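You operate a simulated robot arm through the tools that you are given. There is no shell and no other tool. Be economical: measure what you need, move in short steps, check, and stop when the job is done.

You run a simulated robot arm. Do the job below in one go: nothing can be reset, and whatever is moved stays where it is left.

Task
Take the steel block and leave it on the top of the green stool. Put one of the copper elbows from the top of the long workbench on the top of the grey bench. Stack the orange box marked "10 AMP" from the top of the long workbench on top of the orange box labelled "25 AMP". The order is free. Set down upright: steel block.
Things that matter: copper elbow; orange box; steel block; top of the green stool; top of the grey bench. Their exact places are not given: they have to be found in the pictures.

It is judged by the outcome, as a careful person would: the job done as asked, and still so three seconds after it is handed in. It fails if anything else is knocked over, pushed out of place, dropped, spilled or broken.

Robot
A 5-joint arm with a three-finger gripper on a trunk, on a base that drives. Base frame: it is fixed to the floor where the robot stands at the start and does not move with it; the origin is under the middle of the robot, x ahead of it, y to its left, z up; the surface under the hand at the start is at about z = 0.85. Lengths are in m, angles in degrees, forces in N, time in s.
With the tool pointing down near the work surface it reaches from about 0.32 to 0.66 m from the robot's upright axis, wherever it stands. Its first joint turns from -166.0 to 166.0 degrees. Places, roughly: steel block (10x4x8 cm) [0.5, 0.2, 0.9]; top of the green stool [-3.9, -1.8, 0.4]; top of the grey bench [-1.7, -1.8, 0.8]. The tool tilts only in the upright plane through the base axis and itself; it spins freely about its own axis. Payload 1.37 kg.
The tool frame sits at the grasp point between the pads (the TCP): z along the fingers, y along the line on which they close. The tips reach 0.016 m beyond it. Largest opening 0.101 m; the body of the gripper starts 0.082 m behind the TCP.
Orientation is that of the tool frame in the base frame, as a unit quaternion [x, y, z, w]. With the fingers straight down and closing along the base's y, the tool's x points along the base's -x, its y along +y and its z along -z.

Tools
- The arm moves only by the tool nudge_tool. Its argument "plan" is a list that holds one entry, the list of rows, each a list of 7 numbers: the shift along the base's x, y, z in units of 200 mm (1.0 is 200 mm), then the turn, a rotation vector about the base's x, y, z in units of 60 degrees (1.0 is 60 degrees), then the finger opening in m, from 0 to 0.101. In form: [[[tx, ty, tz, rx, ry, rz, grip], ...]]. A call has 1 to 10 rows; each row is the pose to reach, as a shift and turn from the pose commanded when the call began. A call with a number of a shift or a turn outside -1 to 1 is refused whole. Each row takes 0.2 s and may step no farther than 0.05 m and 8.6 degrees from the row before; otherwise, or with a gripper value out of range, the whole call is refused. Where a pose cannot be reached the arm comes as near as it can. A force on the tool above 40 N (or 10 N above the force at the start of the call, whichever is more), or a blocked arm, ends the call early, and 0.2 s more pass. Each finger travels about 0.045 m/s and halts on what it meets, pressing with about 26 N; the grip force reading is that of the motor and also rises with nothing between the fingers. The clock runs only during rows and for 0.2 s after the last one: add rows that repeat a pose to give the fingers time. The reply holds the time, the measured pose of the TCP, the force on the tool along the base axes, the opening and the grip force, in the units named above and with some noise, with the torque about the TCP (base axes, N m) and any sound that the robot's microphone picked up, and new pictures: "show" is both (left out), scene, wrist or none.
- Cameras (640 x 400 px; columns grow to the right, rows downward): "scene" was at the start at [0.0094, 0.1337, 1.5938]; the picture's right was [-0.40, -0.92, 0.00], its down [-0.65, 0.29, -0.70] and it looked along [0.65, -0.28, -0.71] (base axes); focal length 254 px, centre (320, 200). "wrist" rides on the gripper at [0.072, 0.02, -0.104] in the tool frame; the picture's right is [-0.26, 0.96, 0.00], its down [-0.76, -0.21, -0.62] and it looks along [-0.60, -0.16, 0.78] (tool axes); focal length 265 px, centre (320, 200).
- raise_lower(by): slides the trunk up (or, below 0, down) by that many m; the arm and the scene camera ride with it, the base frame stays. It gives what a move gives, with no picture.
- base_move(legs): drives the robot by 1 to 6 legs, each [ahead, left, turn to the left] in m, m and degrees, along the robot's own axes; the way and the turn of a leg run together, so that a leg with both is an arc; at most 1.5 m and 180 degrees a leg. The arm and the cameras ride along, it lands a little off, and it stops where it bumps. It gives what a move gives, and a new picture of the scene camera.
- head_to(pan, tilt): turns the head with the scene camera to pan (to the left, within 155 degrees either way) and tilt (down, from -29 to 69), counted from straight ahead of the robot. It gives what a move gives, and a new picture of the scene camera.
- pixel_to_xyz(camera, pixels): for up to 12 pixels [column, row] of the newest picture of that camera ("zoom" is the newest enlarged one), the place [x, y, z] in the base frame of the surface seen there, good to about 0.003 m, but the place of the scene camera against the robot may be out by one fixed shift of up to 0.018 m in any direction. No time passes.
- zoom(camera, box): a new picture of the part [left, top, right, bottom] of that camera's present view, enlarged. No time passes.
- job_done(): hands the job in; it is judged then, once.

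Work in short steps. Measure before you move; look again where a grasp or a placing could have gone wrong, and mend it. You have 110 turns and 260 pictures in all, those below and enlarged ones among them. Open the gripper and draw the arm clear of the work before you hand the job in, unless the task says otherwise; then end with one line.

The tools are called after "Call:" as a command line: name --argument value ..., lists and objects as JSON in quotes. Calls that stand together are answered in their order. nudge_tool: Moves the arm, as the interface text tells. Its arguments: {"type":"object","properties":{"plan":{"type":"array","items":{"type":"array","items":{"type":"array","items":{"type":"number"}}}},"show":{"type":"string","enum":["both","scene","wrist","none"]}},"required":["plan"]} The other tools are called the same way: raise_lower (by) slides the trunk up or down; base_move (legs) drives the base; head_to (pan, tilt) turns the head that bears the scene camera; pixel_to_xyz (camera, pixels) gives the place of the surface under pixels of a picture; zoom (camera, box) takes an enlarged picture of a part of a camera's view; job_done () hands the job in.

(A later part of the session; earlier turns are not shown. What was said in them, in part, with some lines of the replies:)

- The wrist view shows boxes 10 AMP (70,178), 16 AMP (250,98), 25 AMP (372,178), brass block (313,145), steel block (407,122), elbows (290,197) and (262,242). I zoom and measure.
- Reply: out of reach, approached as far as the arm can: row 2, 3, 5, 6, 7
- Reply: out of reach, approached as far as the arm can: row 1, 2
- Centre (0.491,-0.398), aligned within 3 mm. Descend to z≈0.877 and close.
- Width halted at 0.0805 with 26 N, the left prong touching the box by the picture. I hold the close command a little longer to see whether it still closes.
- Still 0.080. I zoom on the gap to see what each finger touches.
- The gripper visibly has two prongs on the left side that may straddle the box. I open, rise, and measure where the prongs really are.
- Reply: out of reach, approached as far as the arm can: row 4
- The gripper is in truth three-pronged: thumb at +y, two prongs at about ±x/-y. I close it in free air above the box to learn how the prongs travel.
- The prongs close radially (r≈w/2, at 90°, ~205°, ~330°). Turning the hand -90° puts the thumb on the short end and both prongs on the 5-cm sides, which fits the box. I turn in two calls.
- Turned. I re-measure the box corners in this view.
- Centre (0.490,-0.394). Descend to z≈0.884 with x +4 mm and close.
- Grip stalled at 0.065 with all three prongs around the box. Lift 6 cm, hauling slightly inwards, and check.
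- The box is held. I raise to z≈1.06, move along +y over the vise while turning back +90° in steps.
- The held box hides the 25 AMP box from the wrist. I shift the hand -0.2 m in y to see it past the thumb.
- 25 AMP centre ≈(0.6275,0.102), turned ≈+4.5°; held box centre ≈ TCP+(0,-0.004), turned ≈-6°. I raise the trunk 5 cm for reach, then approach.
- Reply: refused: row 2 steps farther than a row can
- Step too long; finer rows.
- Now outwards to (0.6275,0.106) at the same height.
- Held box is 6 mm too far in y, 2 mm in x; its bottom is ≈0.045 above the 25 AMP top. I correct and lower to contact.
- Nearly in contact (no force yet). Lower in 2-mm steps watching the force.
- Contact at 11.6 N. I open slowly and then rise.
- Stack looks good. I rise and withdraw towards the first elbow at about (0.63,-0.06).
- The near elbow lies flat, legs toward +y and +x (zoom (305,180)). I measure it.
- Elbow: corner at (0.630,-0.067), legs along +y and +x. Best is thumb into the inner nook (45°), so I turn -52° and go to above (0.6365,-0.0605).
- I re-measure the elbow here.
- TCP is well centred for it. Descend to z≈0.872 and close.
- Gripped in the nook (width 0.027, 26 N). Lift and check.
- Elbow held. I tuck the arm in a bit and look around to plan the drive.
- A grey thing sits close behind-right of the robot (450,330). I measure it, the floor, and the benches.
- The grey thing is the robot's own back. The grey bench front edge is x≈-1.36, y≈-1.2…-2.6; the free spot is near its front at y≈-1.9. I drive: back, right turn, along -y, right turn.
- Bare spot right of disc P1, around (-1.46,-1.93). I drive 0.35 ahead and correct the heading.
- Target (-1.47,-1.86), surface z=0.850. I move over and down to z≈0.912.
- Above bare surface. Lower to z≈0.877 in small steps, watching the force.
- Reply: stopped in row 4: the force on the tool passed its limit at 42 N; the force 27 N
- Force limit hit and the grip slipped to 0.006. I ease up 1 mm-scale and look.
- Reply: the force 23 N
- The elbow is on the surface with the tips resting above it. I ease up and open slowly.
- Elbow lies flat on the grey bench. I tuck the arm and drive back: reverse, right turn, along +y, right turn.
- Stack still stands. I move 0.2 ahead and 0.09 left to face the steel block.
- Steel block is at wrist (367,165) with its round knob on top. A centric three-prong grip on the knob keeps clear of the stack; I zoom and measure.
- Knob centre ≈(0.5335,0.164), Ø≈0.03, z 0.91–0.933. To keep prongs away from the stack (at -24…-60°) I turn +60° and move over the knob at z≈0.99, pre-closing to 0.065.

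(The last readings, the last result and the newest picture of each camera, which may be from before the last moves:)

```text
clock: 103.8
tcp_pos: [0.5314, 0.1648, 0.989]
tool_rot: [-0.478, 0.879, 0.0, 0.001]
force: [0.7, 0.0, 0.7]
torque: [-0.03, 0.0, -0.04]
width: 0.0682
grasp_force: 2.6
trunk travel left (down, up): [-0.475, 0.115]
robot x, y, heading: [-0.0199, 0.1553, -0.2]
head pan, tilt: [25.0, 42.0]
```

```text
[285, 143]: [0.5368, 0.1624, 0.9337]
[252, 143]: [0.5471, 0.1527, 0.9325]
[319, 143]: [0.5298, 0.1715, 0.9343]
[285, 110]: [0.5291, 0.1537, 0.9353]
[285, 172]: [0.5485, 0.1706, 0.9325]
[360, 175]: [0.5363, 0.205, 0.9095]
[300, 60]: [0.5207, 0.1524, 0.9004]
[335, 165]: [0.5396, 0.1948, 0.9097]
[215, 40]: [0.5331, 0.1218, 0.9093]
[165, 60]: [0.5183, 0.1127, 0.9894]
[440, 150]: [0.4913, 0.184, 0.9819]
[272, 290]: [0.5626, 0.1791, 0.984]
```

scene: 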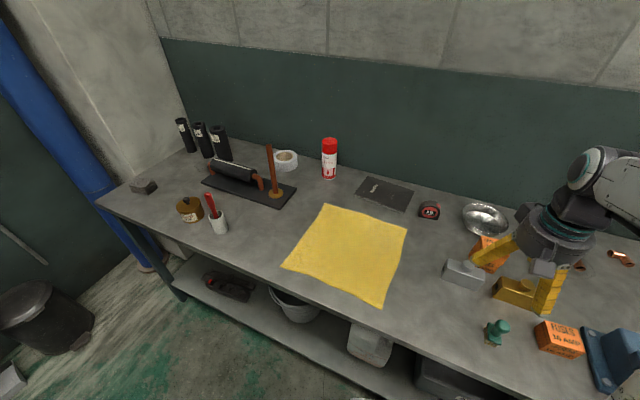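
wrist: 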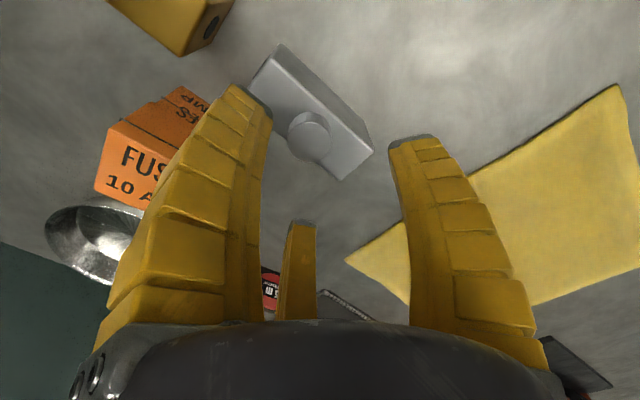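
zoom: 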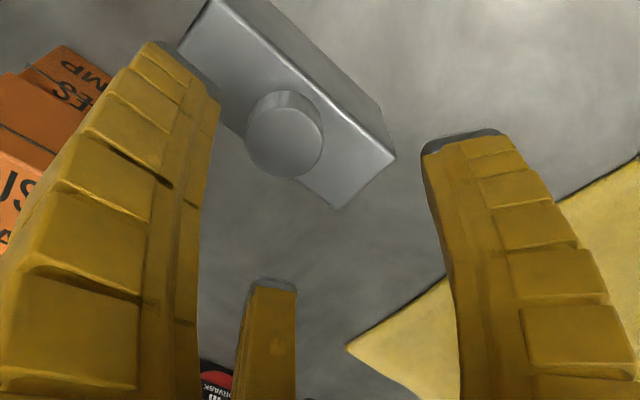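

Knob centre (0.5386,0.162), body top 0.910. I align, descend to z≈0.931 and close.

Call:
nudge_tool --plan '[[[0.043, -0.012, 0, 0, 0, 0, 0.065], [0.043, -0.012, -0.15, 0, 0, 0, 0.065], [0.043, -0.012, -0.285, 0, 0, 0, 0.065], [0.043, -0.012, -0.285, 0, 0, 0, 0.05], [0.043, -0.012, -0.285, 0, 0, 0, 0.035], [0.043, -0.012, -0.285, 0, 0, 0, 0.02], [0.043, -0.012, -0.285, 0, 0, 0, 0.005], [0.043, -0.012, -0.285, 0, 0, 0, 0.005]]]' --show "wrist"

Call:
zoom --camera "wrist" --box '[180, 60, 480, 290]'

```text
clock: 105.6
tcp_pos: [0.5415, 0.1625, 0.9321]
tool_rot: [-0.476, 0.879, 0.0, 0.0]
force: [-3.5, -0.9, 3.1]
torque: [-0.11, 0.12, 0.03]
width: 0.0248
grasp_force: 25.8
trunk travel left (down, up): [-0.475, 0.115]
robot x, y, heading: [-0.0157, 0.1563, -0.1]
head pan, tilt: [25.0, 42.0]
```

wrist: 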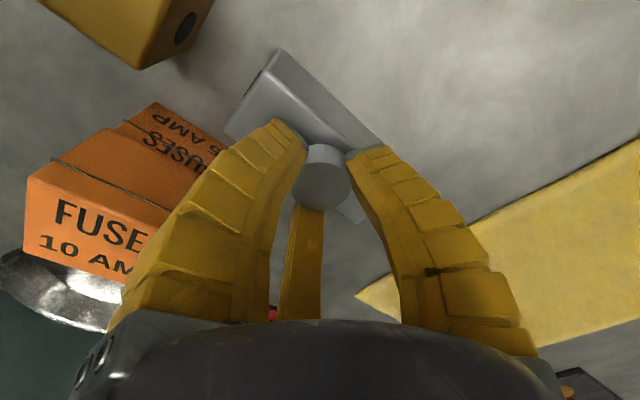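

```text
1.74 times, centred on (330, 175) of wrist
```

zoom: 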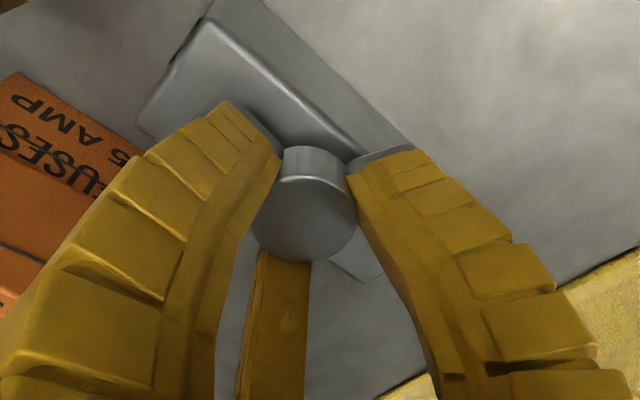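

Knob gripped at its root. Trial lift of 2 cm, checking weight and creep.

Call:
nudge_tool --plan '[[[0, 0, 0.05, 0, 0, 0, 0.005], [0, 0, 0.1, 0, 0, 0, 0.005], [0, 0, 0.1, 0, 0, 0, 0.005], [0, 0, 0.1, 0, 0, 0, 0.005], [0, 0, 0.1, 0, 0, 0, 0.005], [0, 0, 0.1, 0, 0, 0, 0.005]]]' --show "both"

Call:
zoom --camera "scene" --box '[400, 180, 600, 320]'

```text
clock: 107.0
tcp_pos: [0.541, 0.1627, 0.9523]
tool_rot: [-0.477, 0.879, 0.002, 0.0]
force: [0.6, 0.1, -5.8]
torque: [0.02, -0.03, 0.01]
width: 0.0217
grasp_force: 26.2
trunk travel left (down, up): [-0.475, 0.115]
robot x, y, heading: [-0.0169, 0.1562, -0.2]
head pan, tilt: [25.0, 42.0]
```

scene: 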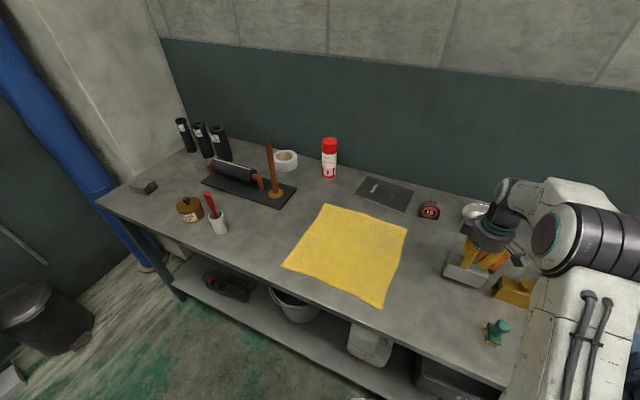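
wrist: 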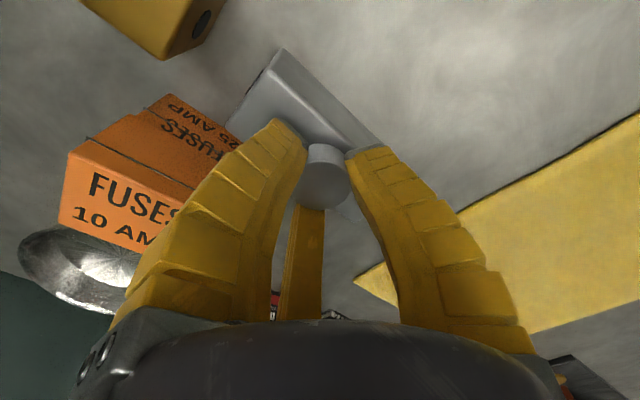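

```text
2.86 times, centred on (500, 250) of scene
```

zoom: 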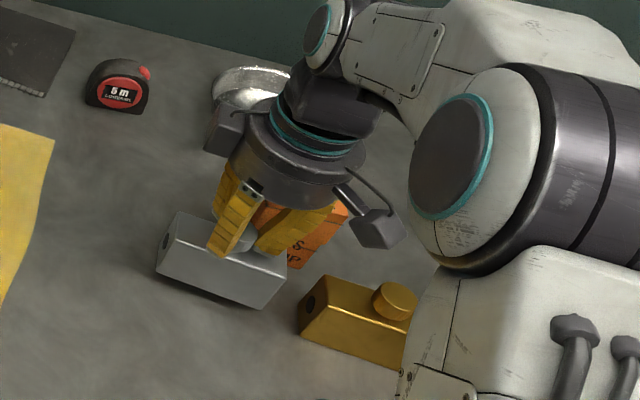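

It lifts level, weighing ~0.55 kg, but the width fell 3 mm. I hold 2 s more at this low height to see whether it creeps.

Call:
nudge_tool --plan '[[[0, 0, 0, 0, 0, 0, 0.005], [0, 0, 0, 0, 0, 0, 0.005], [0, 0, 0, 0, 0, 0, 0.005], [0, 0, 0, 0, 0, 0, 0.005], [0, 0, 0, 0, 0, 0, 0.005], [0, 0, 0, 0, 0, 0, 0.005], [0, 0, 0, 0, 0, 0, 0.005], [0, 0, 0, 0, 0, 0, 0.005], [0, 0, 0, 0, 0, 0, 0.005], [0, 0, 0, 0, 0, 0, 0.005]]]' --show "wrist"

Call:
zoom --camera "wrist" --box '[180, 60, 480, 290]'

Call:
pixel_to_xyz --camera "zoom" --pixels '[[305, 210], [305, 190], [180, 90], [360, 270]]'

```text
clock: 109.2
tcp_pos: [0.5407, 0.1619, 0.9523]
tool_rot: [-0.476, 0.879, 0.0, 0.0]
force: [-0.4, 0.3, -5.6]
torque: [-0.02, 0.0, 0.01]
width: 0.0214
grasp_force: 26.9
trunk travel left (down, up): [-0.475, 0.115]
robot x, y, heading: [-0.0232, 0.1597, 0.0]
head pan, tilt: [25.0, 42.0]
```

wrist: 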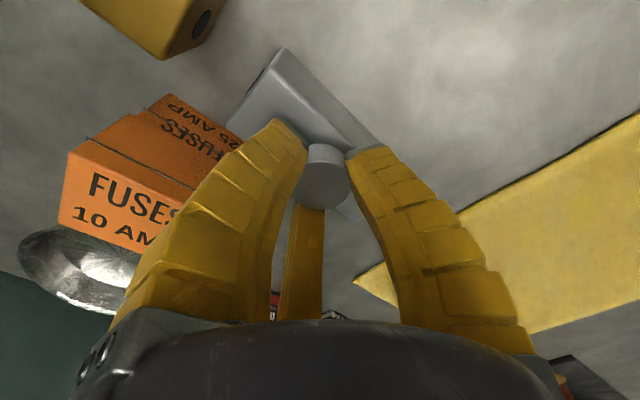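

```text
1.74 times, centred on (330, 175) of wrist
```

zoom: 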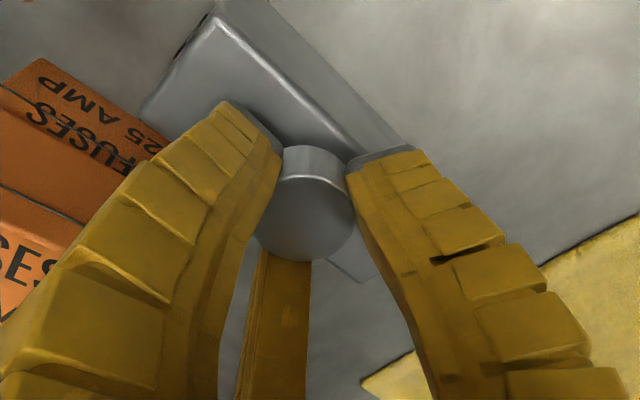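

```text
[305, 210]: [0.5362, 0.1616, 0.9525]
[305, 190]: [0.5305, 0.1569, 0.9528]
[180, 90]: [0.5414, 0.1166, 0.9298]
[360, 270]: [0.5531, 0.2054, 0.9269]
```

Creep seems small (~0.15 mm/s in width). I raise and draw the block in over the free bench, then re-check the slip against the knob top.

Call:
nudge_tool --plan '[[[0, 0, 0.1, 0, 0, 0, 0.005], [0, 0, 0.25, 0, 0, 0, 0.005], [-0.05, 0.02, 0.4, 0, 0, 0, 0.005], [-0.2, 0.03, 0.5, 0, 0, 0, 0.005], [-0.35, 0.04, 0.6, 0, 0, 0, 0.005], [-0.5, 0.04, 0.7, 0, 0, 0, 0.005], [-0.65, 0.04, 0.75, 0, 0, 0, 0.005], [-0.65, 0.04, 0.75, 0, 0, 0, 0.005], [-0.65, 0.04, 0.75, 0, 0, 0, 0.005], [-0.65, 0.04, 0.75, 0, 0, 0, 0.005]]]' --show "none"

Call:
nudge_tool --plan '[[[0, 0, 0, 0, 0, 0, 0.0], [0, 0, 0, 0, 0, 0, 0.0], [0, 0, 0, 0, 0, 0, 0.0], [0, 0, 0, 0, 0, 0, 0.0], [0, 0, 0, 0, 0, 0, 0.0], [0, 0, 0, 0, 0, 0, 0.0], [0, 0, 0, 0, 0, 0, 0.0], [0, 0, 0, 0, 0, 0, 0.0], [0, 0, 0, 0, 0, 0, 0.0], [0, 0, 0, 0, 0, 0, 0.0]]]' --show "both"

Call:
zoom --camera "wrist" --box '[180, 60, 480, 290]'

Call:
pixel_to_xyz --camera "zoom" --pixels '[[305, 210], [305, 190], [290, 220], [320, 220], [305, 240]]'

```text
clock: 111.4
tcp_pos: [0.4101, 0.171, 1.1029]
tool_rot: [-0.477, 0.879, 0.0, 0.0]
force: [-0.3, 0.3, -6.2]
torque: [0.01, 0.01, 0.02]
width: 0.0208
grasp_force: 25.7
trunk travel left (down, up): [-0.475, 0.115]
robot x, y, heading: [-0.017, 0.1572, -0.2]
head pan, tilt: [25.0, 42.0]
```

```text
clock: 113.6
tcp_pos: [0.4104, 0.1714, 1.1033]
tool_rot: [-0.476, 0.879, 0.001, 0.0]
force: [1.1, -0.2, -5.1]
torque: [0.02, -0.02, 0.02]
width: 0.021
grasp_force: 25.9
trunk travel left (down, up): [-0.475, 0.115]
robot x, y, heading: [-0.0163, 0.1606, -0.4]
head pan, tilt: [25.0, 42.0]
```

scene: 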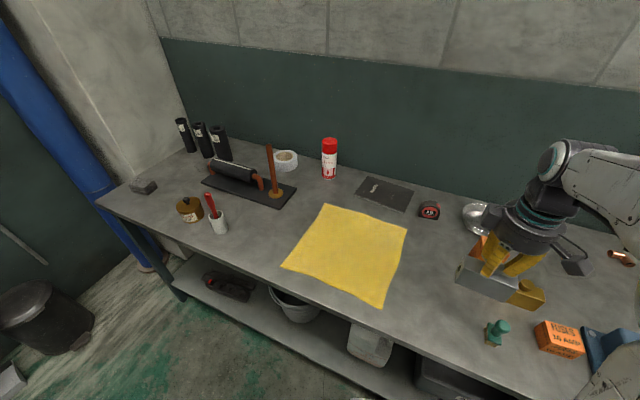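
wrist: 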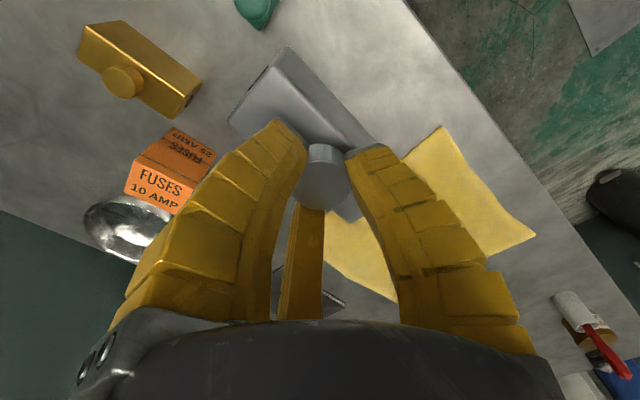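

```text
1.74 times, centred on (330, 175) of wrist
```

zoom: 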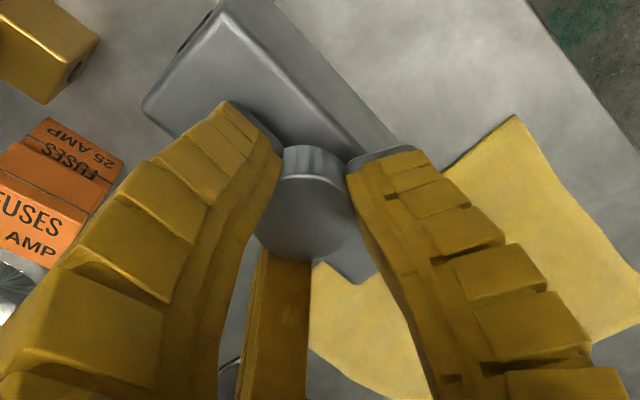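

```text
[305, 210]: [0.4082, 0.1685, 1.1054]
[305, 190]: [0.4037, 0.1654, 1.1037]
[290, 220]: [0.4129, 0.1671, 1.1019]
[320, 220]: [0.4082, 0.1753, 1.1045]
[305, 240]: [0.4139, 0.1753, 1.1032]
```

No vertical slip (knob top 1 mm above TCP, as at grasp). I drive back, turn right and go along -y, then look for the stool past the grey bench.

Call:
base_move --legs '[[-0.27, 0, 0], [0, 0, -90], [1.5, 0, 0], [1.3, -0.2, 0]]'

Call:
head_to --pan -75 --tilt 20

Call:
zoom --camera "wrist" --box '[180, 60, 480, 290]'

```text
clock: 132.6
tcp_pos: [-0.6754, -3.0563, 1.103]
tool_rot: [0.331, 0.943, 0.0, 0.0]
force: [-0.3, 0.5, -6.8]
torque: [0.03, 0.02, -0.02]
width: 0.0213
grasp_force: 26.0
trunk travel left (down, up): [-0.475, 0.115]
robot x, y, heading: [-0.6455, -2.6287, -95.8]
head pan, tilt: [25.0, 42.0]
```

scene: 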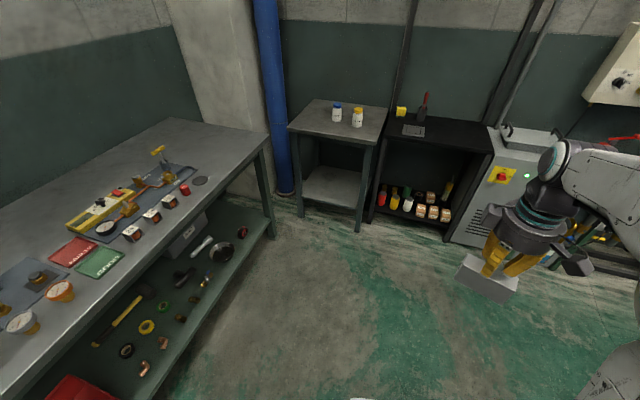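

```text
clock: 134.4
tcp_pos: [-0.6755, -3.0557, 1.1029]
tool_rot: [0.331, 0.944, 0.0, 0.001]
force: [-0.1, -0.6, -6.4]
torque: [-0.02, -0.04, 0.0]
width: 0.0213
grasp_force: 26.1
trunk travel left (down, up): [-0.475, 0.115]
robot x, y, heading: [-0.6495, -2.6279, -95.8]
head pan, tilt: [-75.0, 20.0]
```

scene: 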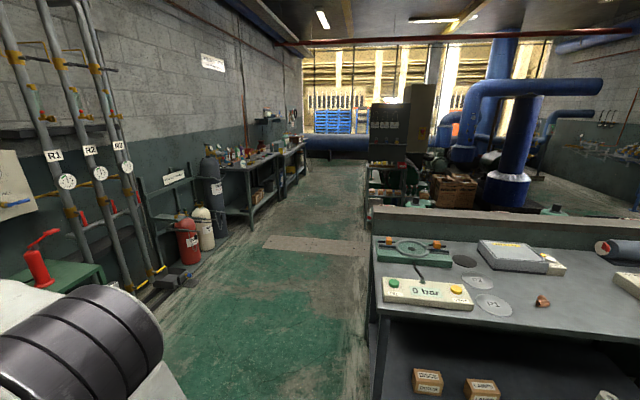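

```text
1.74 times, centred on (330, 175) of wrist
```

zoom: 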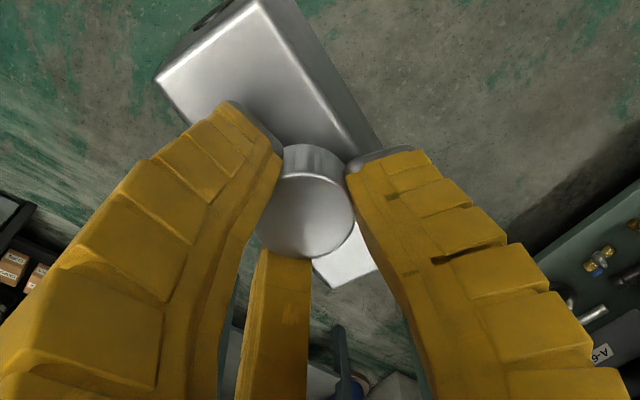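

Grip is steady. I measure the aisle past the bench.

Call:
pixel_to_xyz --camera "scene" --pixels '[[375, 345], [365, 270], [368, 210], [195, 275], [240, 230], [265, 205], [300, 180], [130, 295], [330, 245], [385, 170], [360, 190], [455, 180]]'

```text
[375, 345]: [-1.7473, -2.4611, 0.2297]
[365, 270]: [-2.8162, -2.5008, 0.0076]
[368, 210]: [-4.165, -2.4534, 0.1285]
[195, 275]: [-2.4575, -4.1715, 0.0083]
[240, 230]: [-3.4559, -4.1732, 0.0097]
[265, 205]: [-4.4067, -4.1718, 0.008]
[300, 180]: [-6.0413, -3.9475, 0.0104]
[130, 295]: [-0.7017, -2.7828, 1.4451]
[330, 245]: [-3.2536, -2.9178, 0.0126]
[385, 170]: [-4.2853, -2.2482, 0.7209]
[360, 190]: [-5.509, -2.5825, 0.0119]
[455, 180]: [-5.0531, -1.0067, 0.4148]
```

Aisle y≈-4.1…-2.55. I turn right to face -x, sidestep left 0.55, then go ahead 1.5 and look right for the stool.

Call:
base_move --legs '[[0, 0, -84.2], [0, 0.6, 0], [1.5, 0, 0]]'

Call:
head_to --pan -40 --tilt 30

```text
clock: 148.5
tcp_pos: [-2.6066, -3.2517, 1.103]
tool_rot: [0.874, 0.487, 0.0, 0.001]
force: [0.0, -0.1, -5.5]
torque: [0.02, -0.02, -0.03]
width: 0.0216
grasp_force: 25.9
trunk travel left (down, up): [-0.475, 0.115]
robot x, y, heading: [-2.1753, -3.2278, -179.0]
head pan, tilt: [-75.0, 20.0]
```

scene: 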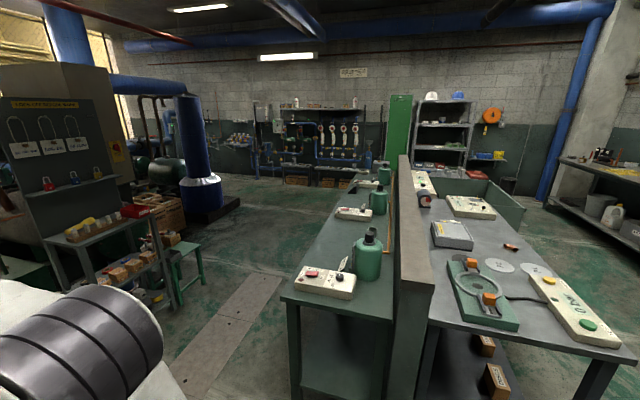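

```text
clock: 149.5
tcp_pos: [-2.6052, -3.251, 1.1031]
tool_rot: [0.874, 0.485, 0.001, 0.0]
force: [-0.6, -0.4, -5.1]
torque: [0.02, 0.0, 0.01]
width: 0.0217
grasp_force: 26.1
trunk travel left (down, up): [-0.475, 0.115]
robot x, y, heading: [-2.1797, -3.2312, -178.9]
head pan, tilt: [-40.0, 30.0]
```

scene: 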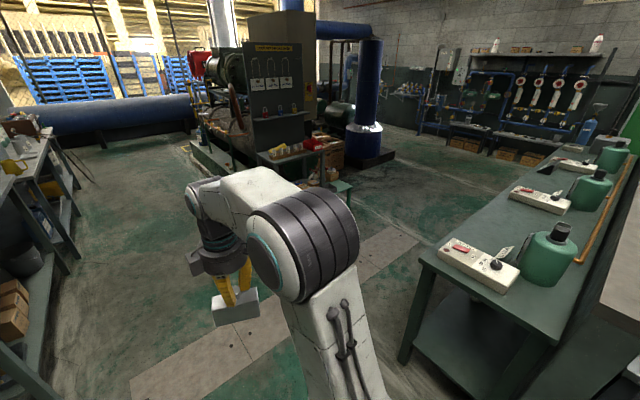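

The green stool is beside the lock-out shelf (first picture (185,255)). I look closer.

Call:
head_to --pan -60 --tilt 25

Call:
zoom --camera "scene" --box '[120, 120, 400, 320]'

```text
clock: 150.4
tcp_pos: [-2.6051, -3.2503, 1.1028]
tool_rot: [0.874, 0.486, 0.0, 0.001]
force: [-0.9, -0.1, -5.7]
torque: [0.0, 0.0, -0.03]
width: 0.0213
grasp_force: 26.1
trunk travel left (down, up): [-0.475, 0.115]
robot x, y, heading: [-2.1795, -3.2253, -178.7]
head pan, tilt: [-60.0, 25.0]
```

scene: 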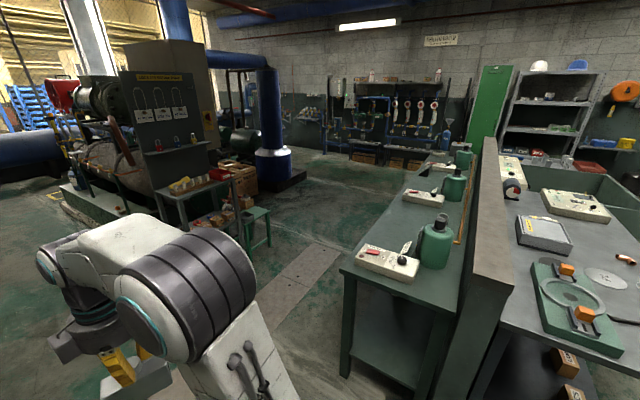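

```text
2.00 times, centred on (260, 220) of scene
```

zoom: 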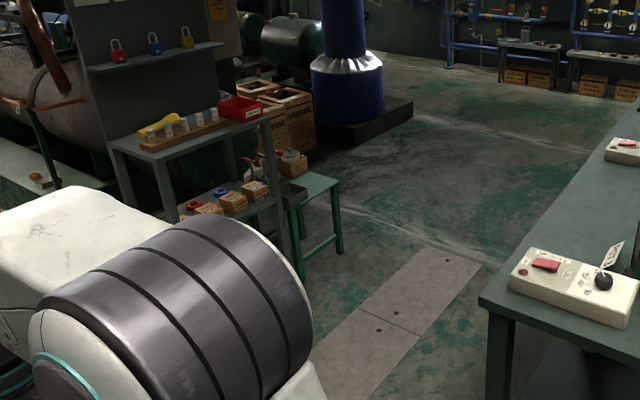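

Call:
pixel_to_xyz --camera "zoom" --pixels '[[315, 185], [290, 192], [335, 180], [303, 205], [300, 275], [343, 248], [480, 295], [290, 168], [270, 130], [255, 190], [390, 270], [275, 230]]'

```text
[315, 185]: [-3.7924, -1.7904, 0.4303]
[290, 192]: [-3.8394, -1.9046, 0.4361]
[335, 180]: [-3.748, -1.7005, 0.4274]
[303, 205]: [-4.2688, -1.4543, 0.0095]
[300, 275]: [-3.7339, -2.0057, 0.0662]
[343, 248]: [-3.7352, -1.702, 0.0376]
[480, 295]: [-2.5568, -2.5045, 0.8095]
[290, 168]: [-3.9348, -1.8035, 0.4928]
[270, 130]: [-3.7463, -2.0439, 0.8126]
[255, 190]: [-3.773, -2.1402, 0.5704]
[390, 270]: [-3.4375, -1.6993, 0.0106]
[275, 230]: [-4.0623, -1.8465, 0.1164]
```

Stool top z≈0.43, front edge x≈-3.74, y≈-2.0…-1.70; shelf table corner (-3.746,-2.04). I go ahead 0.95, turn right, go 1.0 along +y, then look.

Call:
base_move --legs '[[0.95, 0, 0], [0, 0, -91], [1.0, 0, 0]]'

Call:
head_to --pan 50 --tilt 40

Call:
zoom --camera "wrist" --box '[180, 60, 480, 290]'

```text
clock: 164.2
tcp_pos: [-3.2316, -1.8133, 1.1016]
tool_rot: [0.966, -0.259, -0.001, 0.001]
force: [0.7, -0.4, -5.7]
torque: [-0.01, 0.02, -0.02]
width: 0.0217
grasp_force: 25.6
trunk travel left (down, up): [-0.475, 0.115]
robot x, y, heading: [-3.1953, -2.2425, 92.8]
head pan, tilt: [-60.0, 25.0]
```

scene: 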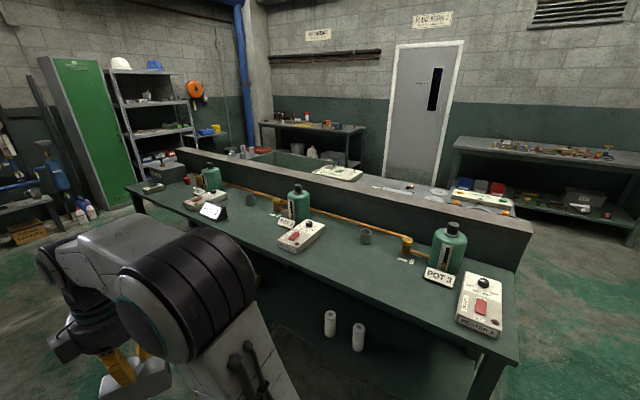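

```text
clock: 166.1
tcp_pos: [-3.2326, -1.814, 1.1027]
tool_rot: [0.966, -0.259, -0.001, 0.001]
force: [-0.2, 0.2, -5.5]
torque: [0.0, -0.02, -0.01]
width: 0.0217
grasp_force: 26.1
trunk travel left (down, up): [-0.475, 0.115]
robot x, y, heading: [-3.1925, -2.2412, 93.0]
head pan, tilt: [50.0, 40.0]
```

scene: 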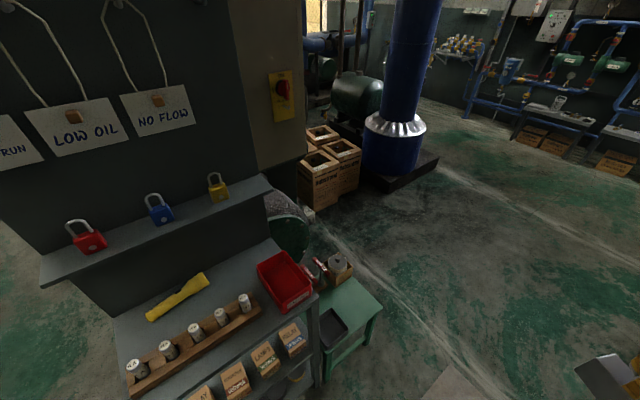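

```text
1.74 times, centred on (330, 175) of wrist
```

zoom: 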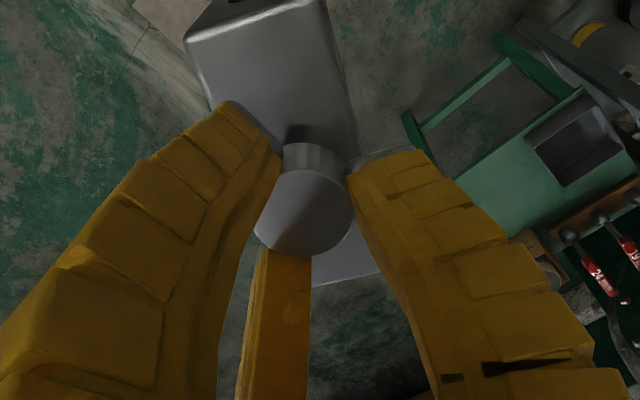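

The stool top carries a black tray and a small crate; I zoom and measure the free area.

Call:
zoom --camera "scene" --box '[250, 230, 410, 390]'

Call:
pixel_to_xyz --camera "scene" --pixels '[[355, 277], [382, 307], [330, 355], [350, 300], [365, 310], [320, 312], [345, 328], [335, 260], [353, 272], [312, 270], [330, 340], [303, 312]]'

```text
2.50 times, centred on (330, 310) of scene
```

zoom: 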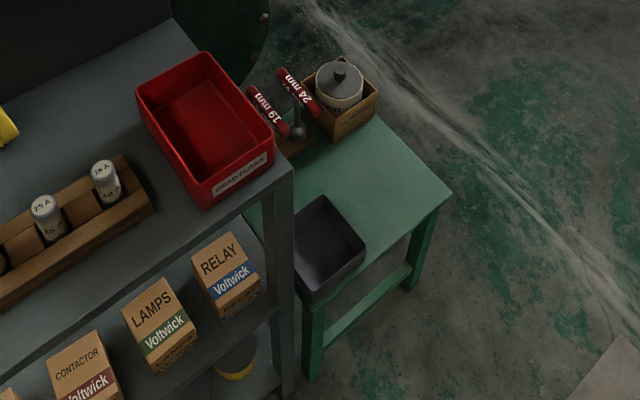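

```text
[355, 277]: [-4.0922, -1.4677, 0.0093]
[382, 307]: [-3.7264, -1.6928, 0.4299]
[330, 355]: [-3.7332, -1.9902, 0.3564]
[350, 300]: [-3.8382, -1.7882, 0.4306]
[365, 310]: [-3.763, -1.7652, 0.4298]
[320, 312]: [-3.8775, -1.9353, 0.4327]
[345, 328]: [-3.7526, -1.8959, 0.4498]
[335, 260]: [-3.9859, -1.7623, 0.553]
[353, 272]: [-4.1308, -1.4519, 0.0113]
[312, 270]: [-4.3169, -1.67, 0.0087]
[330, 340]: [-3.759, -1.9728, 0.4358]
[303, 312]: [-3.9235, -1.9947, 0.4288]
```

Free area is the front-right of the stool: x≈-3.92…-3.73, y≈-1.86…-1.69. I drive 0.47 ahead and turn left to face the stool; also measure the tool handles.

Call:
pixel_to_xyz --camera "zoom" --pixels '[[290, 85], [268, 105], [300, 130], [335, 70], [375, 95], [345, 135], [365, 250], [320, 200], [295, 290], [325, 300], [380, 120], [450, 190]]'

Call:
base_move --legs '[[0.46, 0, 0], [0, 0, 87]]'

Call:
head_to --pan 15 --tilt 55

```text
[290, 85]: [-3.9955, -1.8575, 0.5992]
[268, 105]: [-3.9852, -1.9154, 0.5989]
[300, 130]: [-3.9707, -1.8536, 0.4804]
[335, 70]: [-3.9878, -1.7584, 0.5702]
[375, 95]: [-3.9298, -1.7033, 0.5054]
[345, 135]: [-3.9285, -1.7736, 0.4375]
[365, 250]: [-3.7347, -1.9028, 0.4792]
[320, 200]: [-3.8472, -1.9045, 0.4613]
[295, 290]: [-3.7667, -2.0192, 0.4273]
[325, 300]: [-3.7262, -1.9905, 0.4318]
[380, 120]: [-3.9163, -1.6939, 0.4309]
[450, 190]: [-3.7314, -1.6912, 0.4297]
```

```text
clock: 172.5
tcp_pos: [-3.6487, -1.7659, 1.104]
tool_rot: [0.891, 0.454, 0.001, 0.001]
force: [0.8, 0.2, -6.3]
torque: [0.0, 0.02, 0.02]
width: 0.0217
grasp_force: 26.3
trunk travel left (down, up): [-0.475, 0.115]
robot x, y, heading: [-3.2182, -1.7722, 176.7]
head pan, tilt: [50.0, 40.0]
```

scene: 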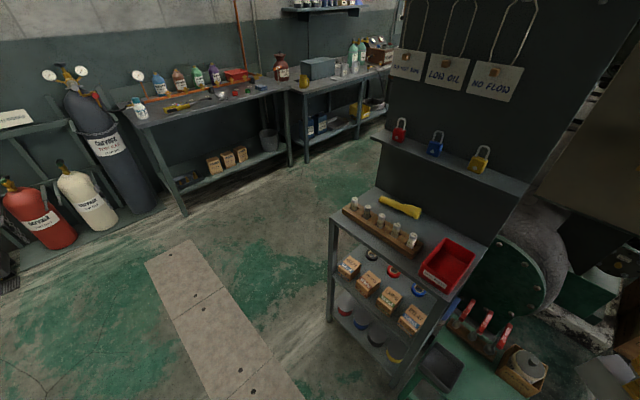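

```text
clock: 173.5
tcp_pos: [-3.6484, -1.7645, 1.1033]
tool_rot: [0.891, 0.455, 0.0, 0.002]
force: [-0.4, -0.4, -6.4]
torque: [0.05, 0.01, 0.04]
width: 0.0214
grasp_force: 26.0
trunk travel left (down, up): [-0.475, 0.115]
robot x, y, heading: [-3.2216, -1.7739, 177.0]
head pan, tilt: [15.0, 55.0]
```

scene: 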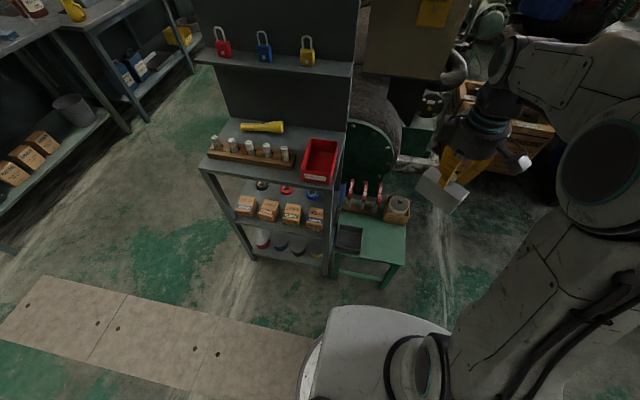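

I lower the trunk 0.42 with the hand in front of the stool, then view with the wrist camera.

Call:
raise_lower --by -0.42

Call:
nudge_tool --plan '[[[0, 0, 0, 0, 0, 0, 0.0]]]' --show "both"

Call:
zoom --camera "wrist" --box '[180, 0, 640, 300]'

```text
refused: -0.42 is not a number from -0.4 to 0.4
```

```text
clock: 173.9
tcp_pos: [-3.6483, -1.7653, 1.1026]
tool_rot: [0.891, 0.454, 0.001, 0.002]
force: [-0.3, 0.0, -6.2]
torque: [0.02, -0.01, 0.01]
width: 0.0217
grasp_force: 25.7
trunk travel left (down, up): [-0.475, 0.115]
robot x, y, heading: [-3.2186, -1.7702, 177.1]
head pan, tilt: [15.0, 55.0]
```

scene: 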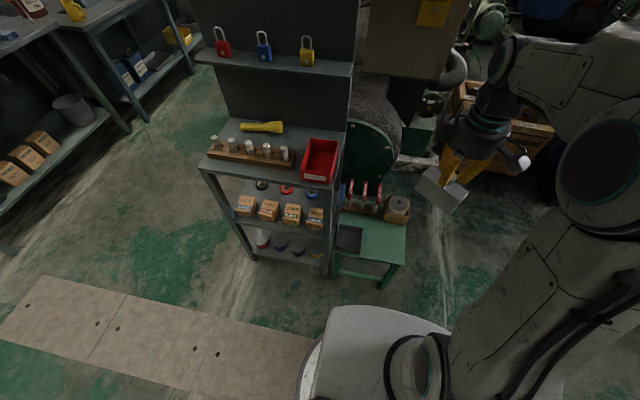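
wrist: 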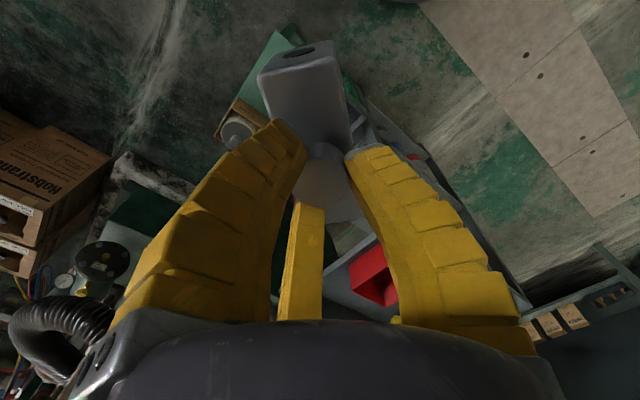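

```text
1.33 times, centred on (410, 150) of wrist
```

zoom: 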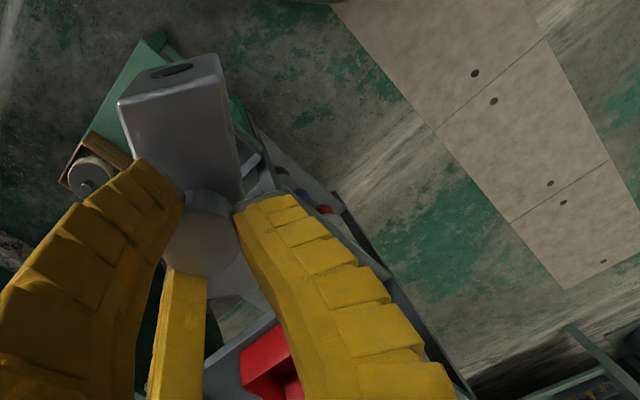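

Max 0.4 per call. Before lowering I check the block's level and yaw by its top-face points.

Call:
pixel_to_xyz --camera "zoom" --pixels '[[125, 108], [218, 75], [170, 120], [235, 180], [145, 150], [165, 90], [225, 270], [200, 235], [95, 135], [240, 120], [215, 290]]'

Call:
raise_lower --by -0.38

Call:
nudge_tool --plan '[[[0, 0, 0, 0, 0, 0, 0.0]]]' --show "both"

```text
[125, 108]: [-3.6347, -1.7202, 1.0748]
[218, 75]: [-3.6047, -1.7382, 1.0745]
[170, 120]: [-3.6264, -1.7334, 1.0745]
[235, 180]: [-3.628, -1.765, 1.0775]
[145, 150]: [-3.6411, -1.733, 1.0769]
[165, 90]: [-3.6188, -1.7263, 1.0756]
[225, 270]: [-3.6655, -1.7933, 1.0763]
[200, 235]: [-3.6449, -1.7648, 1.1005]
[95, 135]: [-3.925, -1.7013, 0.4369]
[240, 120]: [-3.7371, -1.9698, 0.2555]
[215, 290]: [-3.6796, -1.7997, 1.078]
```

```text
clock: 177.5
tcp_pos: [-3.6487, -1.7663, 0.7224]
tool_rot: [0.891, 0.454, 0.0, 0.001]
force: [0.6, -1.0, -4.9]
torque: [0.01, 0.01, 0.01]
width: 0.0218
grasp_force: 26.1
trunk travel left (down, up): [-0.095, 0.495]
robot x, y, heading: [-3.2173, -1.7722, 177.1]
head pan, tilt: [15.0, 55.0]
```

```text
clock: 177.9
tcp_pos: [-3.6487, -1.7642, 0.723]
tool_rot: [0.891, 0.454, 0.0, 0.0]
force: [-0.7, 0.0, -6.2]
torque: [0.01, -0.01, -0.01]
width: 0.0216
grasp_force: 26.4
trunk travel left (down, up): [-0.095, 0.495]
robot x, y, heading: [-3.2211, -1.7723, 176.9]
head pan, tilt: [15.0, 55.0]
```

scene: 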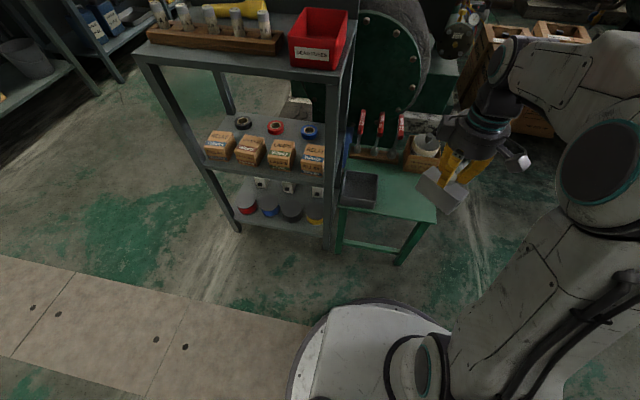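
wrist: 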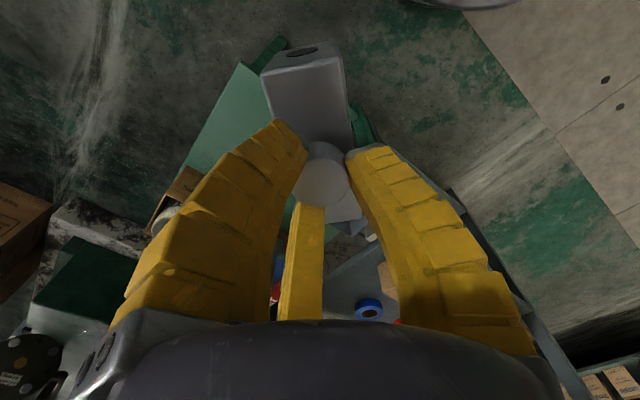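

Block is level within ~2°, yaw 59°, bottom ≈0.085 below TCP. I measure the stool edges with the unbiased wrist camera.

Call:
pixel_to_xyz --camera "wrist" --pixels '[[240, 72], [258, 75], [230, 100], [200, 150], [165, 195], [190, 170], [205, 165], [180, 180], [355, 110], [247, 130], [160, 225]]'

Call:
pixel_to_xyz --camera "scene" --pixels '[[435, 213], [425, 220], [345, 207], [376, 205], [378, 175], [405, 165], [420, 172], [395, 190], [410, 205], [362, 116], [400, 125], [348, 165]]'

```text
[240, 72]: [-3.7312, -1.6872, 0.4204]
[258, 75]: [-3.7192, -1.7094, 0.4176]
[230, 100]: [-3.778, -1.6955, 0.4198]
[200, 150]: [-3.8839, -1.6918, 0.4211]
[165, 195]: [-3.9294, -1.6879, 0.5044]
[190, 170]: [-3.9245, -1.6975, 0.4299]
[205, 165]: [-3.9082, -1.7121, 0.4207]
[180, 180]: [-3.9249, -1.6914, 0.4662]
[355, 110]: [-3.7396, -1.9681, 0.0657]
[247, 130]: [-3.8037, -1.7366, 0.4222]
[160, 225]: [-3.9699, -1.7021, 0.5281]
```

```text
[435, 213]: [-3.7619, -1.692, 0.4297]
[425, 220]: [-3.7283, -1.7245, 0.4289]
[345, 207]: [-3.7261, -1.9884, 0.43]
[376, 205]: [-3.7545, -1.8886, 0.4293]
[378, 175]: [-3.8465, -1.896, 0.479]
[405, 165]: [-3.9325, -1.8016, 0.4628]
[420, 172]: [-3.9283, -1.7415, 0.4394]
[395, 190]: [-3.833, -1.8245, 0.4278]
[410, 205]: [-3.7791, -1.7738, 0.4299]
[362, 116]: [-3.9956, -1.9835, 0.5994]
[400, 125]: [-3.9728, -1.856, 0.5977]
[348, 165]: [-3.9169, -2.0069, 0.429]
```

Free area: x -3.92…-3.725, y -1.89…-1.685, top z=0.421. I move over (-3.822,-1.785), turning +30°, at z≈0.62.

Call:
nudge_tool --plan '[[[-0.15, -0.02, 0, 0, 0, 0.08, 0.0], [-0.3, -0.04, 0, 0, 0, 0.16, 0.0], [-0.45, -0.06, -0.05, 0, 0, 0.25, 0.0], [-0.6, -0.08, -0.15, 0, 0, 0.34, 0.0], [-0.74, -0.1, -0.25, 0, 0, 0.42, 0.0], [-0.866, -0.105, -0.38, 0, 0, 0.5, 0.0], [-0.866, -0.105, -0.5, 0, 0, 0.5, 0.0], [-0.866, -0.105, -0.5, 0, 0, 0.5, 0.0]]]' --show "both"

Call:
zoom --camera "scene" --box '[320, 90, 500, 260]'

```text
clock: 179.7
tcp_pos: [-3.8214, -1.7845, 0.6227]
tool_rot: [0.743, 0.669, 0.0, 0.0]
force: [-0.2, 0.2, -5.8]
torque: [0.02, -0.02, -0.02]
width: 0.0216
grasp_force: 26.6
trunk travel left (down, up): [-0.095, 0.495]
robot x, y, heading: [-3.2193, -1.7738, 176.8]
head pan, tilt: [15.0, 55.0]
```

scene: 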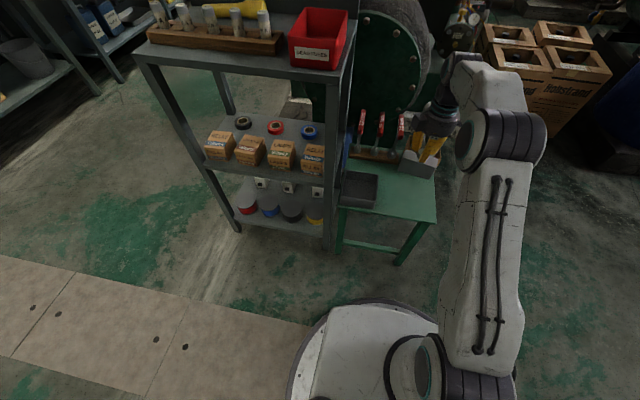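
wrist: 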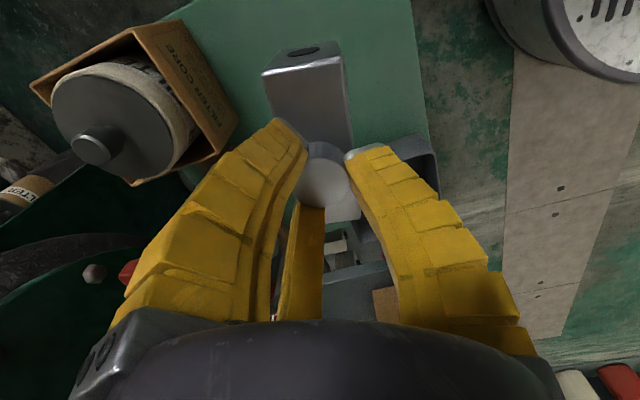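

```text
2.35 times, centred on (410, 175) of scene
```

zoom: 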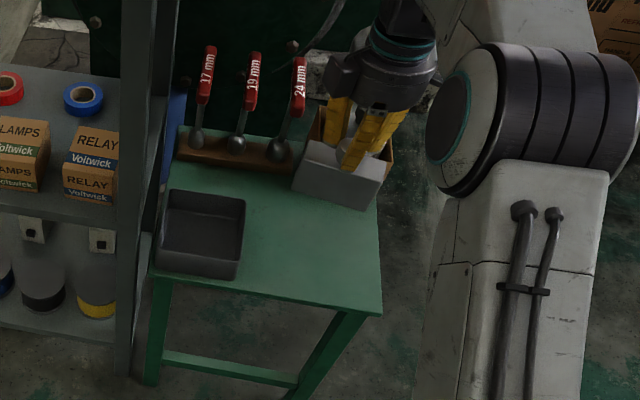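

Block is along y, above bare green surface. I shift +1.5 cm in x for clearance from the crate and descend 0.10.

Call:
nudge_tool --plan '[[[0.075, 0, 0, 0, 0, 0, 0.0], [0.075, 0, -0.15, 0, 0, 0, 0.0], [0.075, 0, -0.3, 0, 0, 0, 0.0], [0.075, 0, -0.42, 0, 0, 0, 0.0], [0.075, 0, -0.5, 0, 0, 0, 0.0], [0.075, 0, -0.5, 0, 0, 0, 0.0]]]' --show "both"

Call:
zoom --camera "scene" --box '[340, 110, 480, 240]'

Call:
pixel_to_xyz --camera "wrist" --pixels '[[270, 75], [340, 65], [300, 95], [345, 140], [325, 180], [345, 212], [420, 160]]'

```text
clock: 181.1
tcp_pos: [-3.8064, -1.7847, 0.522]
tool_rot: [0.743, 0.669, 0.0, 0.001]
force: [0.2, -0.1, -5.8]
torque: [0.02, 0.02, 0.01]
width: 0.0216
grasp_force: 26.0
trunk travel left (down, up): [-0.095, 0.495]
robot x, y, heading: [-3.2183, -1.7706, 176.8]
head pan, tilt: [15.0, 55.0]
```

scene: 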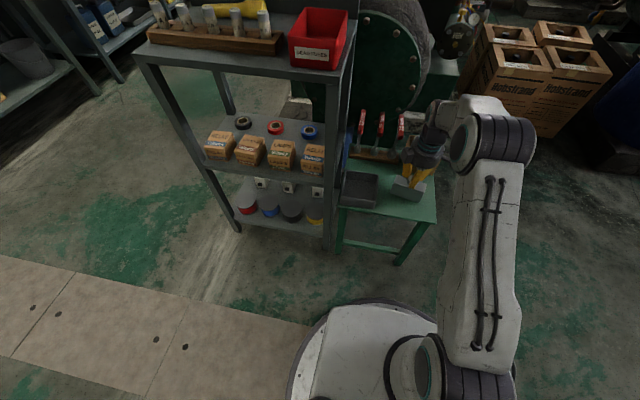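
wrist: 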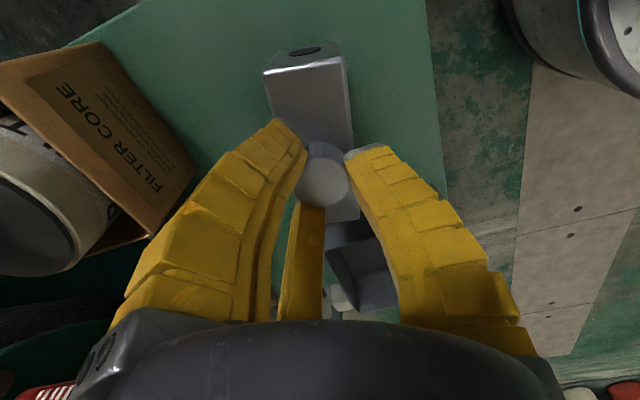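

```text
3.08 times, centred on (410, 175) of scene
```

zoom: 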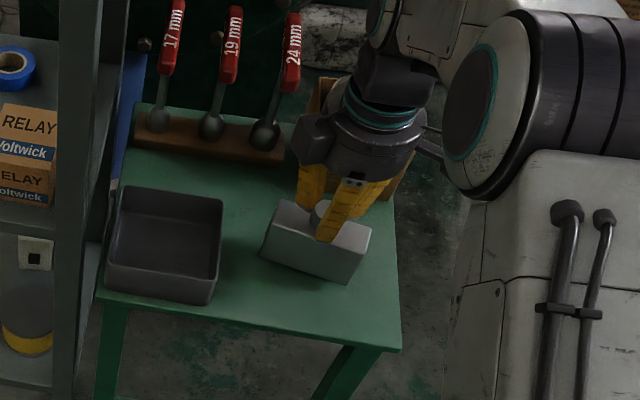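

```text
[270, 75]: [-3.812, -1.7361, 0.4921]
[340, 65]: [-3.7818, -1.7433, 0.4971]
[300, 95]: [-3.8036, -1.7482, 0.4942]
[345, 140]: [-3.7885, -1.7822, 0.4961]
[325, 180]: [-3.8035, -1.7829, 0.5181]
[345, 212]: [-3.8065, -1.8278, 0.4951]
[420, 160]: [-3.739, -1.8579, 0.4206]
```

Body top 0.4955, so the bottom is ~1.4 cm above the stool; clear of tray and crate. Descend in small steps to contact.

Call:
nudge_tool --plan '[[[0, 0, -0.025, 0, 0, 0, 0.0], [0, 0, -0.045, 0, 0, 0, 0.0], [0, 0, -0.06, 0, 0, 0, 0.0], [0, 0, -0.06, 0, 0, 0, 0.0]]]' --show "none"

```text
clock: 182.1
tcp_pos: [-3.8073, -1.7867, 0.5106]
tool_rot: [0.743, 0.669, 0.001, 0.0]
force: [-0.9, 0.1, -4.9]
torque: [-0.01, 0.01, -0.01]
width: 0.0216
grasp_force: 25.8
trunk travel left (down, up): [-0.095, 0.495]
robot x, y, heading: [-3.2199, -1.7739, 177.1]
head pan, tilt: [15.0, 55.0]
```

Call:
nudge_tool --plan '[[[0, 0, -0.009, 0, 0, 0, 0.0], [0, 0, -0.018, 0, 0, 0, 0.0], [0, 0, -0.018, 0, 0, 0, 0.0]]]' --show "none"

```text
clock: 182.9
tcp_pos: [-3.8063, -1.788, 0.5067]
tool_rot: [0.743, 0.669, -0.001, 0.0]
force: [-0.5, -1.3, -2.5]
torque: [0.06, 0.0, -0.02]
width: 0.0217
grasp_force: 25.6
trunk travel left (down, up): [-0.095, 0.495]
robot x, y, heading: [-3.2216, -1.7769, 177.0]
head pan, tilt: [15.0, 55.0]
```

Weight is beginning to come off (-2.5 N). One more 2 mm.

Call:
nudge_tool --plan '[[[0, 0, -0.005, 0, 0, 0, 0.0], [0, 0, -0.01, 0, 0, 0, 0.0], [0, 0, -0.01, 0, 0, 0, 0.0]]]' --show "wrist"

```text
clock: 183.7
tcp_pos: [-3.8047, -1.7858, 0.5059]
tool_rot: [0.743, 0.669, 0.0, 0.0]
force: [0.1, -2.3, 1.6]
torque: [0.17, 0.05, 0.01]
width: 0.0222
grasp_force: 25.6
trunk travel left (down, up): [-0.095, 0.495]
robot x, y, heading: [-3.2191, -1.7754, 176.6]
head pan, tilt: [15.0, 55.0]
```

wrist: 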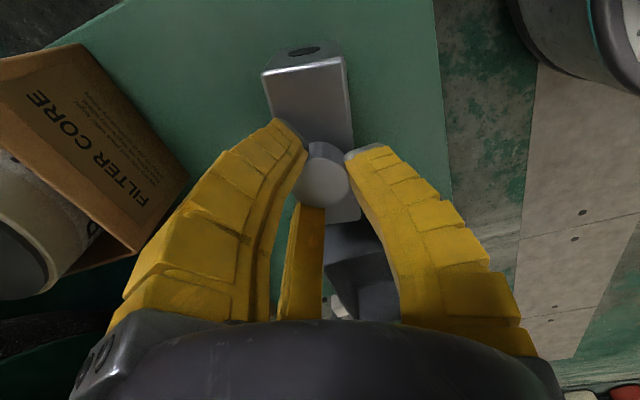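

The block stands on the stool. I open to 0.065 and rise straight up.

Call:
nudge_tool --plan '[[[0, 0, 0, 0, 0, 0, 0.03], [0, 0, 0, 0, 0, 0, 0.045], [0, 0, 0, 0, 0, 0, 0.065], [0, 0, 0, 0, 0, 0, 0.065], [0, 0, 0.05, 0, 0, 0, 0.065], [0, 0, 0.2, 0, 0, 0, 0.065], [0, 0, 0.4, 0, 0, 0, 0.065], [0, 0, 0.6, 0, 0, 0, 0.065]]]' --show "both"

Call:
zoom --camera "scene" --box '[340, 110, 480, 240]'

```text
clock: 185.5
tcp_pos: [-3.8042, -1.7829, 0.6256]
tool_rot: [0.743, 0.669, 0.0, 0.0]
force: [-0.5, 1.8, -0.3]
torque: [-0.02, -0.03, 0.0]
width: 0.0682
grasp_force: 2.2
trunk travel left (down, up): [-0.095, 0.495]
robot x, y, heading: [-3.2155, -1.777, 176.9]
head pan, tilt: [15.0, 55.0]
```

scene: 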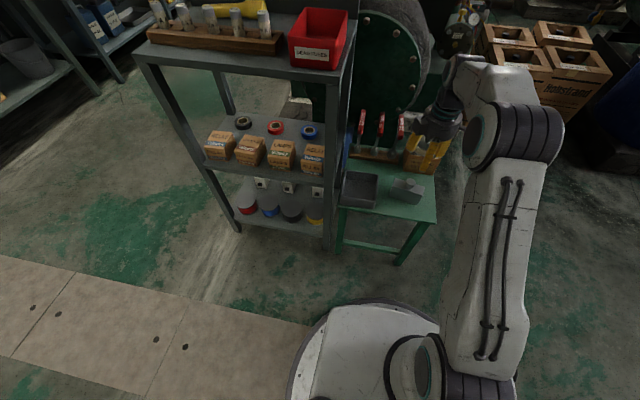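
wrist: 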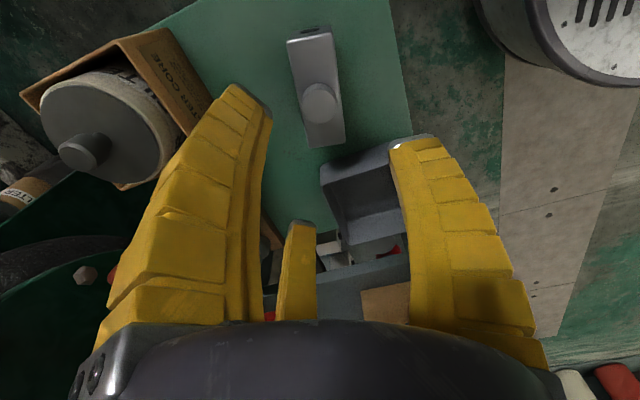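

```text
3.08 times, centred on (410, 175) of scene
```

zoom: 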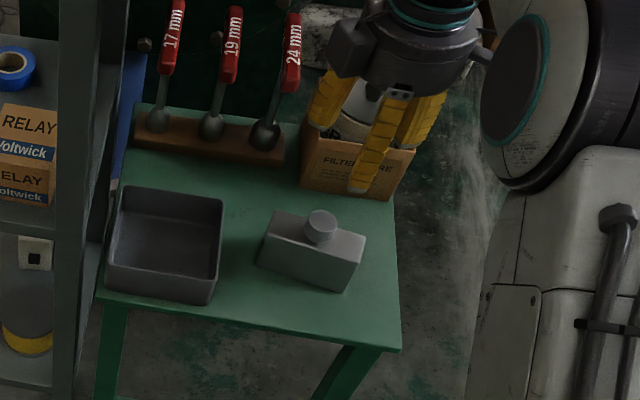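

The steel block stands upright on the stool. I draw the arm up and back, opening it.

Call:
nudge_tool --plan '[[[0.0, 0, 0.2, 0, 0, 0, 0.065], [0.1, 0, 0.4, 0, 0, 0, 0.065], [0.3, 0, 0.5, 0, 0, 0, 0.065], [0.5, 0, 0.55, 0, 0, 0, 0.08], [0.7, 0, 0.6, 0, 0, 0, 0.1], [0.85, 0, 0.6, 0, 0, 0, 0.1]]]' --show "scene"

```text
clock: 186.9
tcp_pos: [-3.6371, -1.7852, 0.7444]
tool_rot: [0.743, 0.669, -0.001, 0.0]
force: [-0.4, -0.5, 0.3]
torque: [-0.02, -0.08, 0.01]
width: 0.0995
grasp_force: 0.1
trunk travel left (down, up): [-0.095, 0.495]
robot x, y, heading: [-3.2186, -1.7744, 176.9]
head pan, tilt: [15.0, 55.0]
```

scene: 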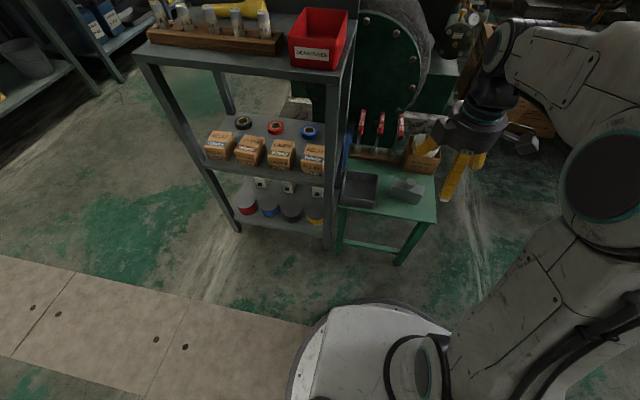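

All three placings are done and checked; the arm is clear and open. I hand in.

Call:
job_done

```text
The job is handed in.
```

The job is handed in: the steel block stands upright on the green stool, one copper elbow lies on the grey bench, and the "10 AMP" box is stacked on the "25 AMP" box.
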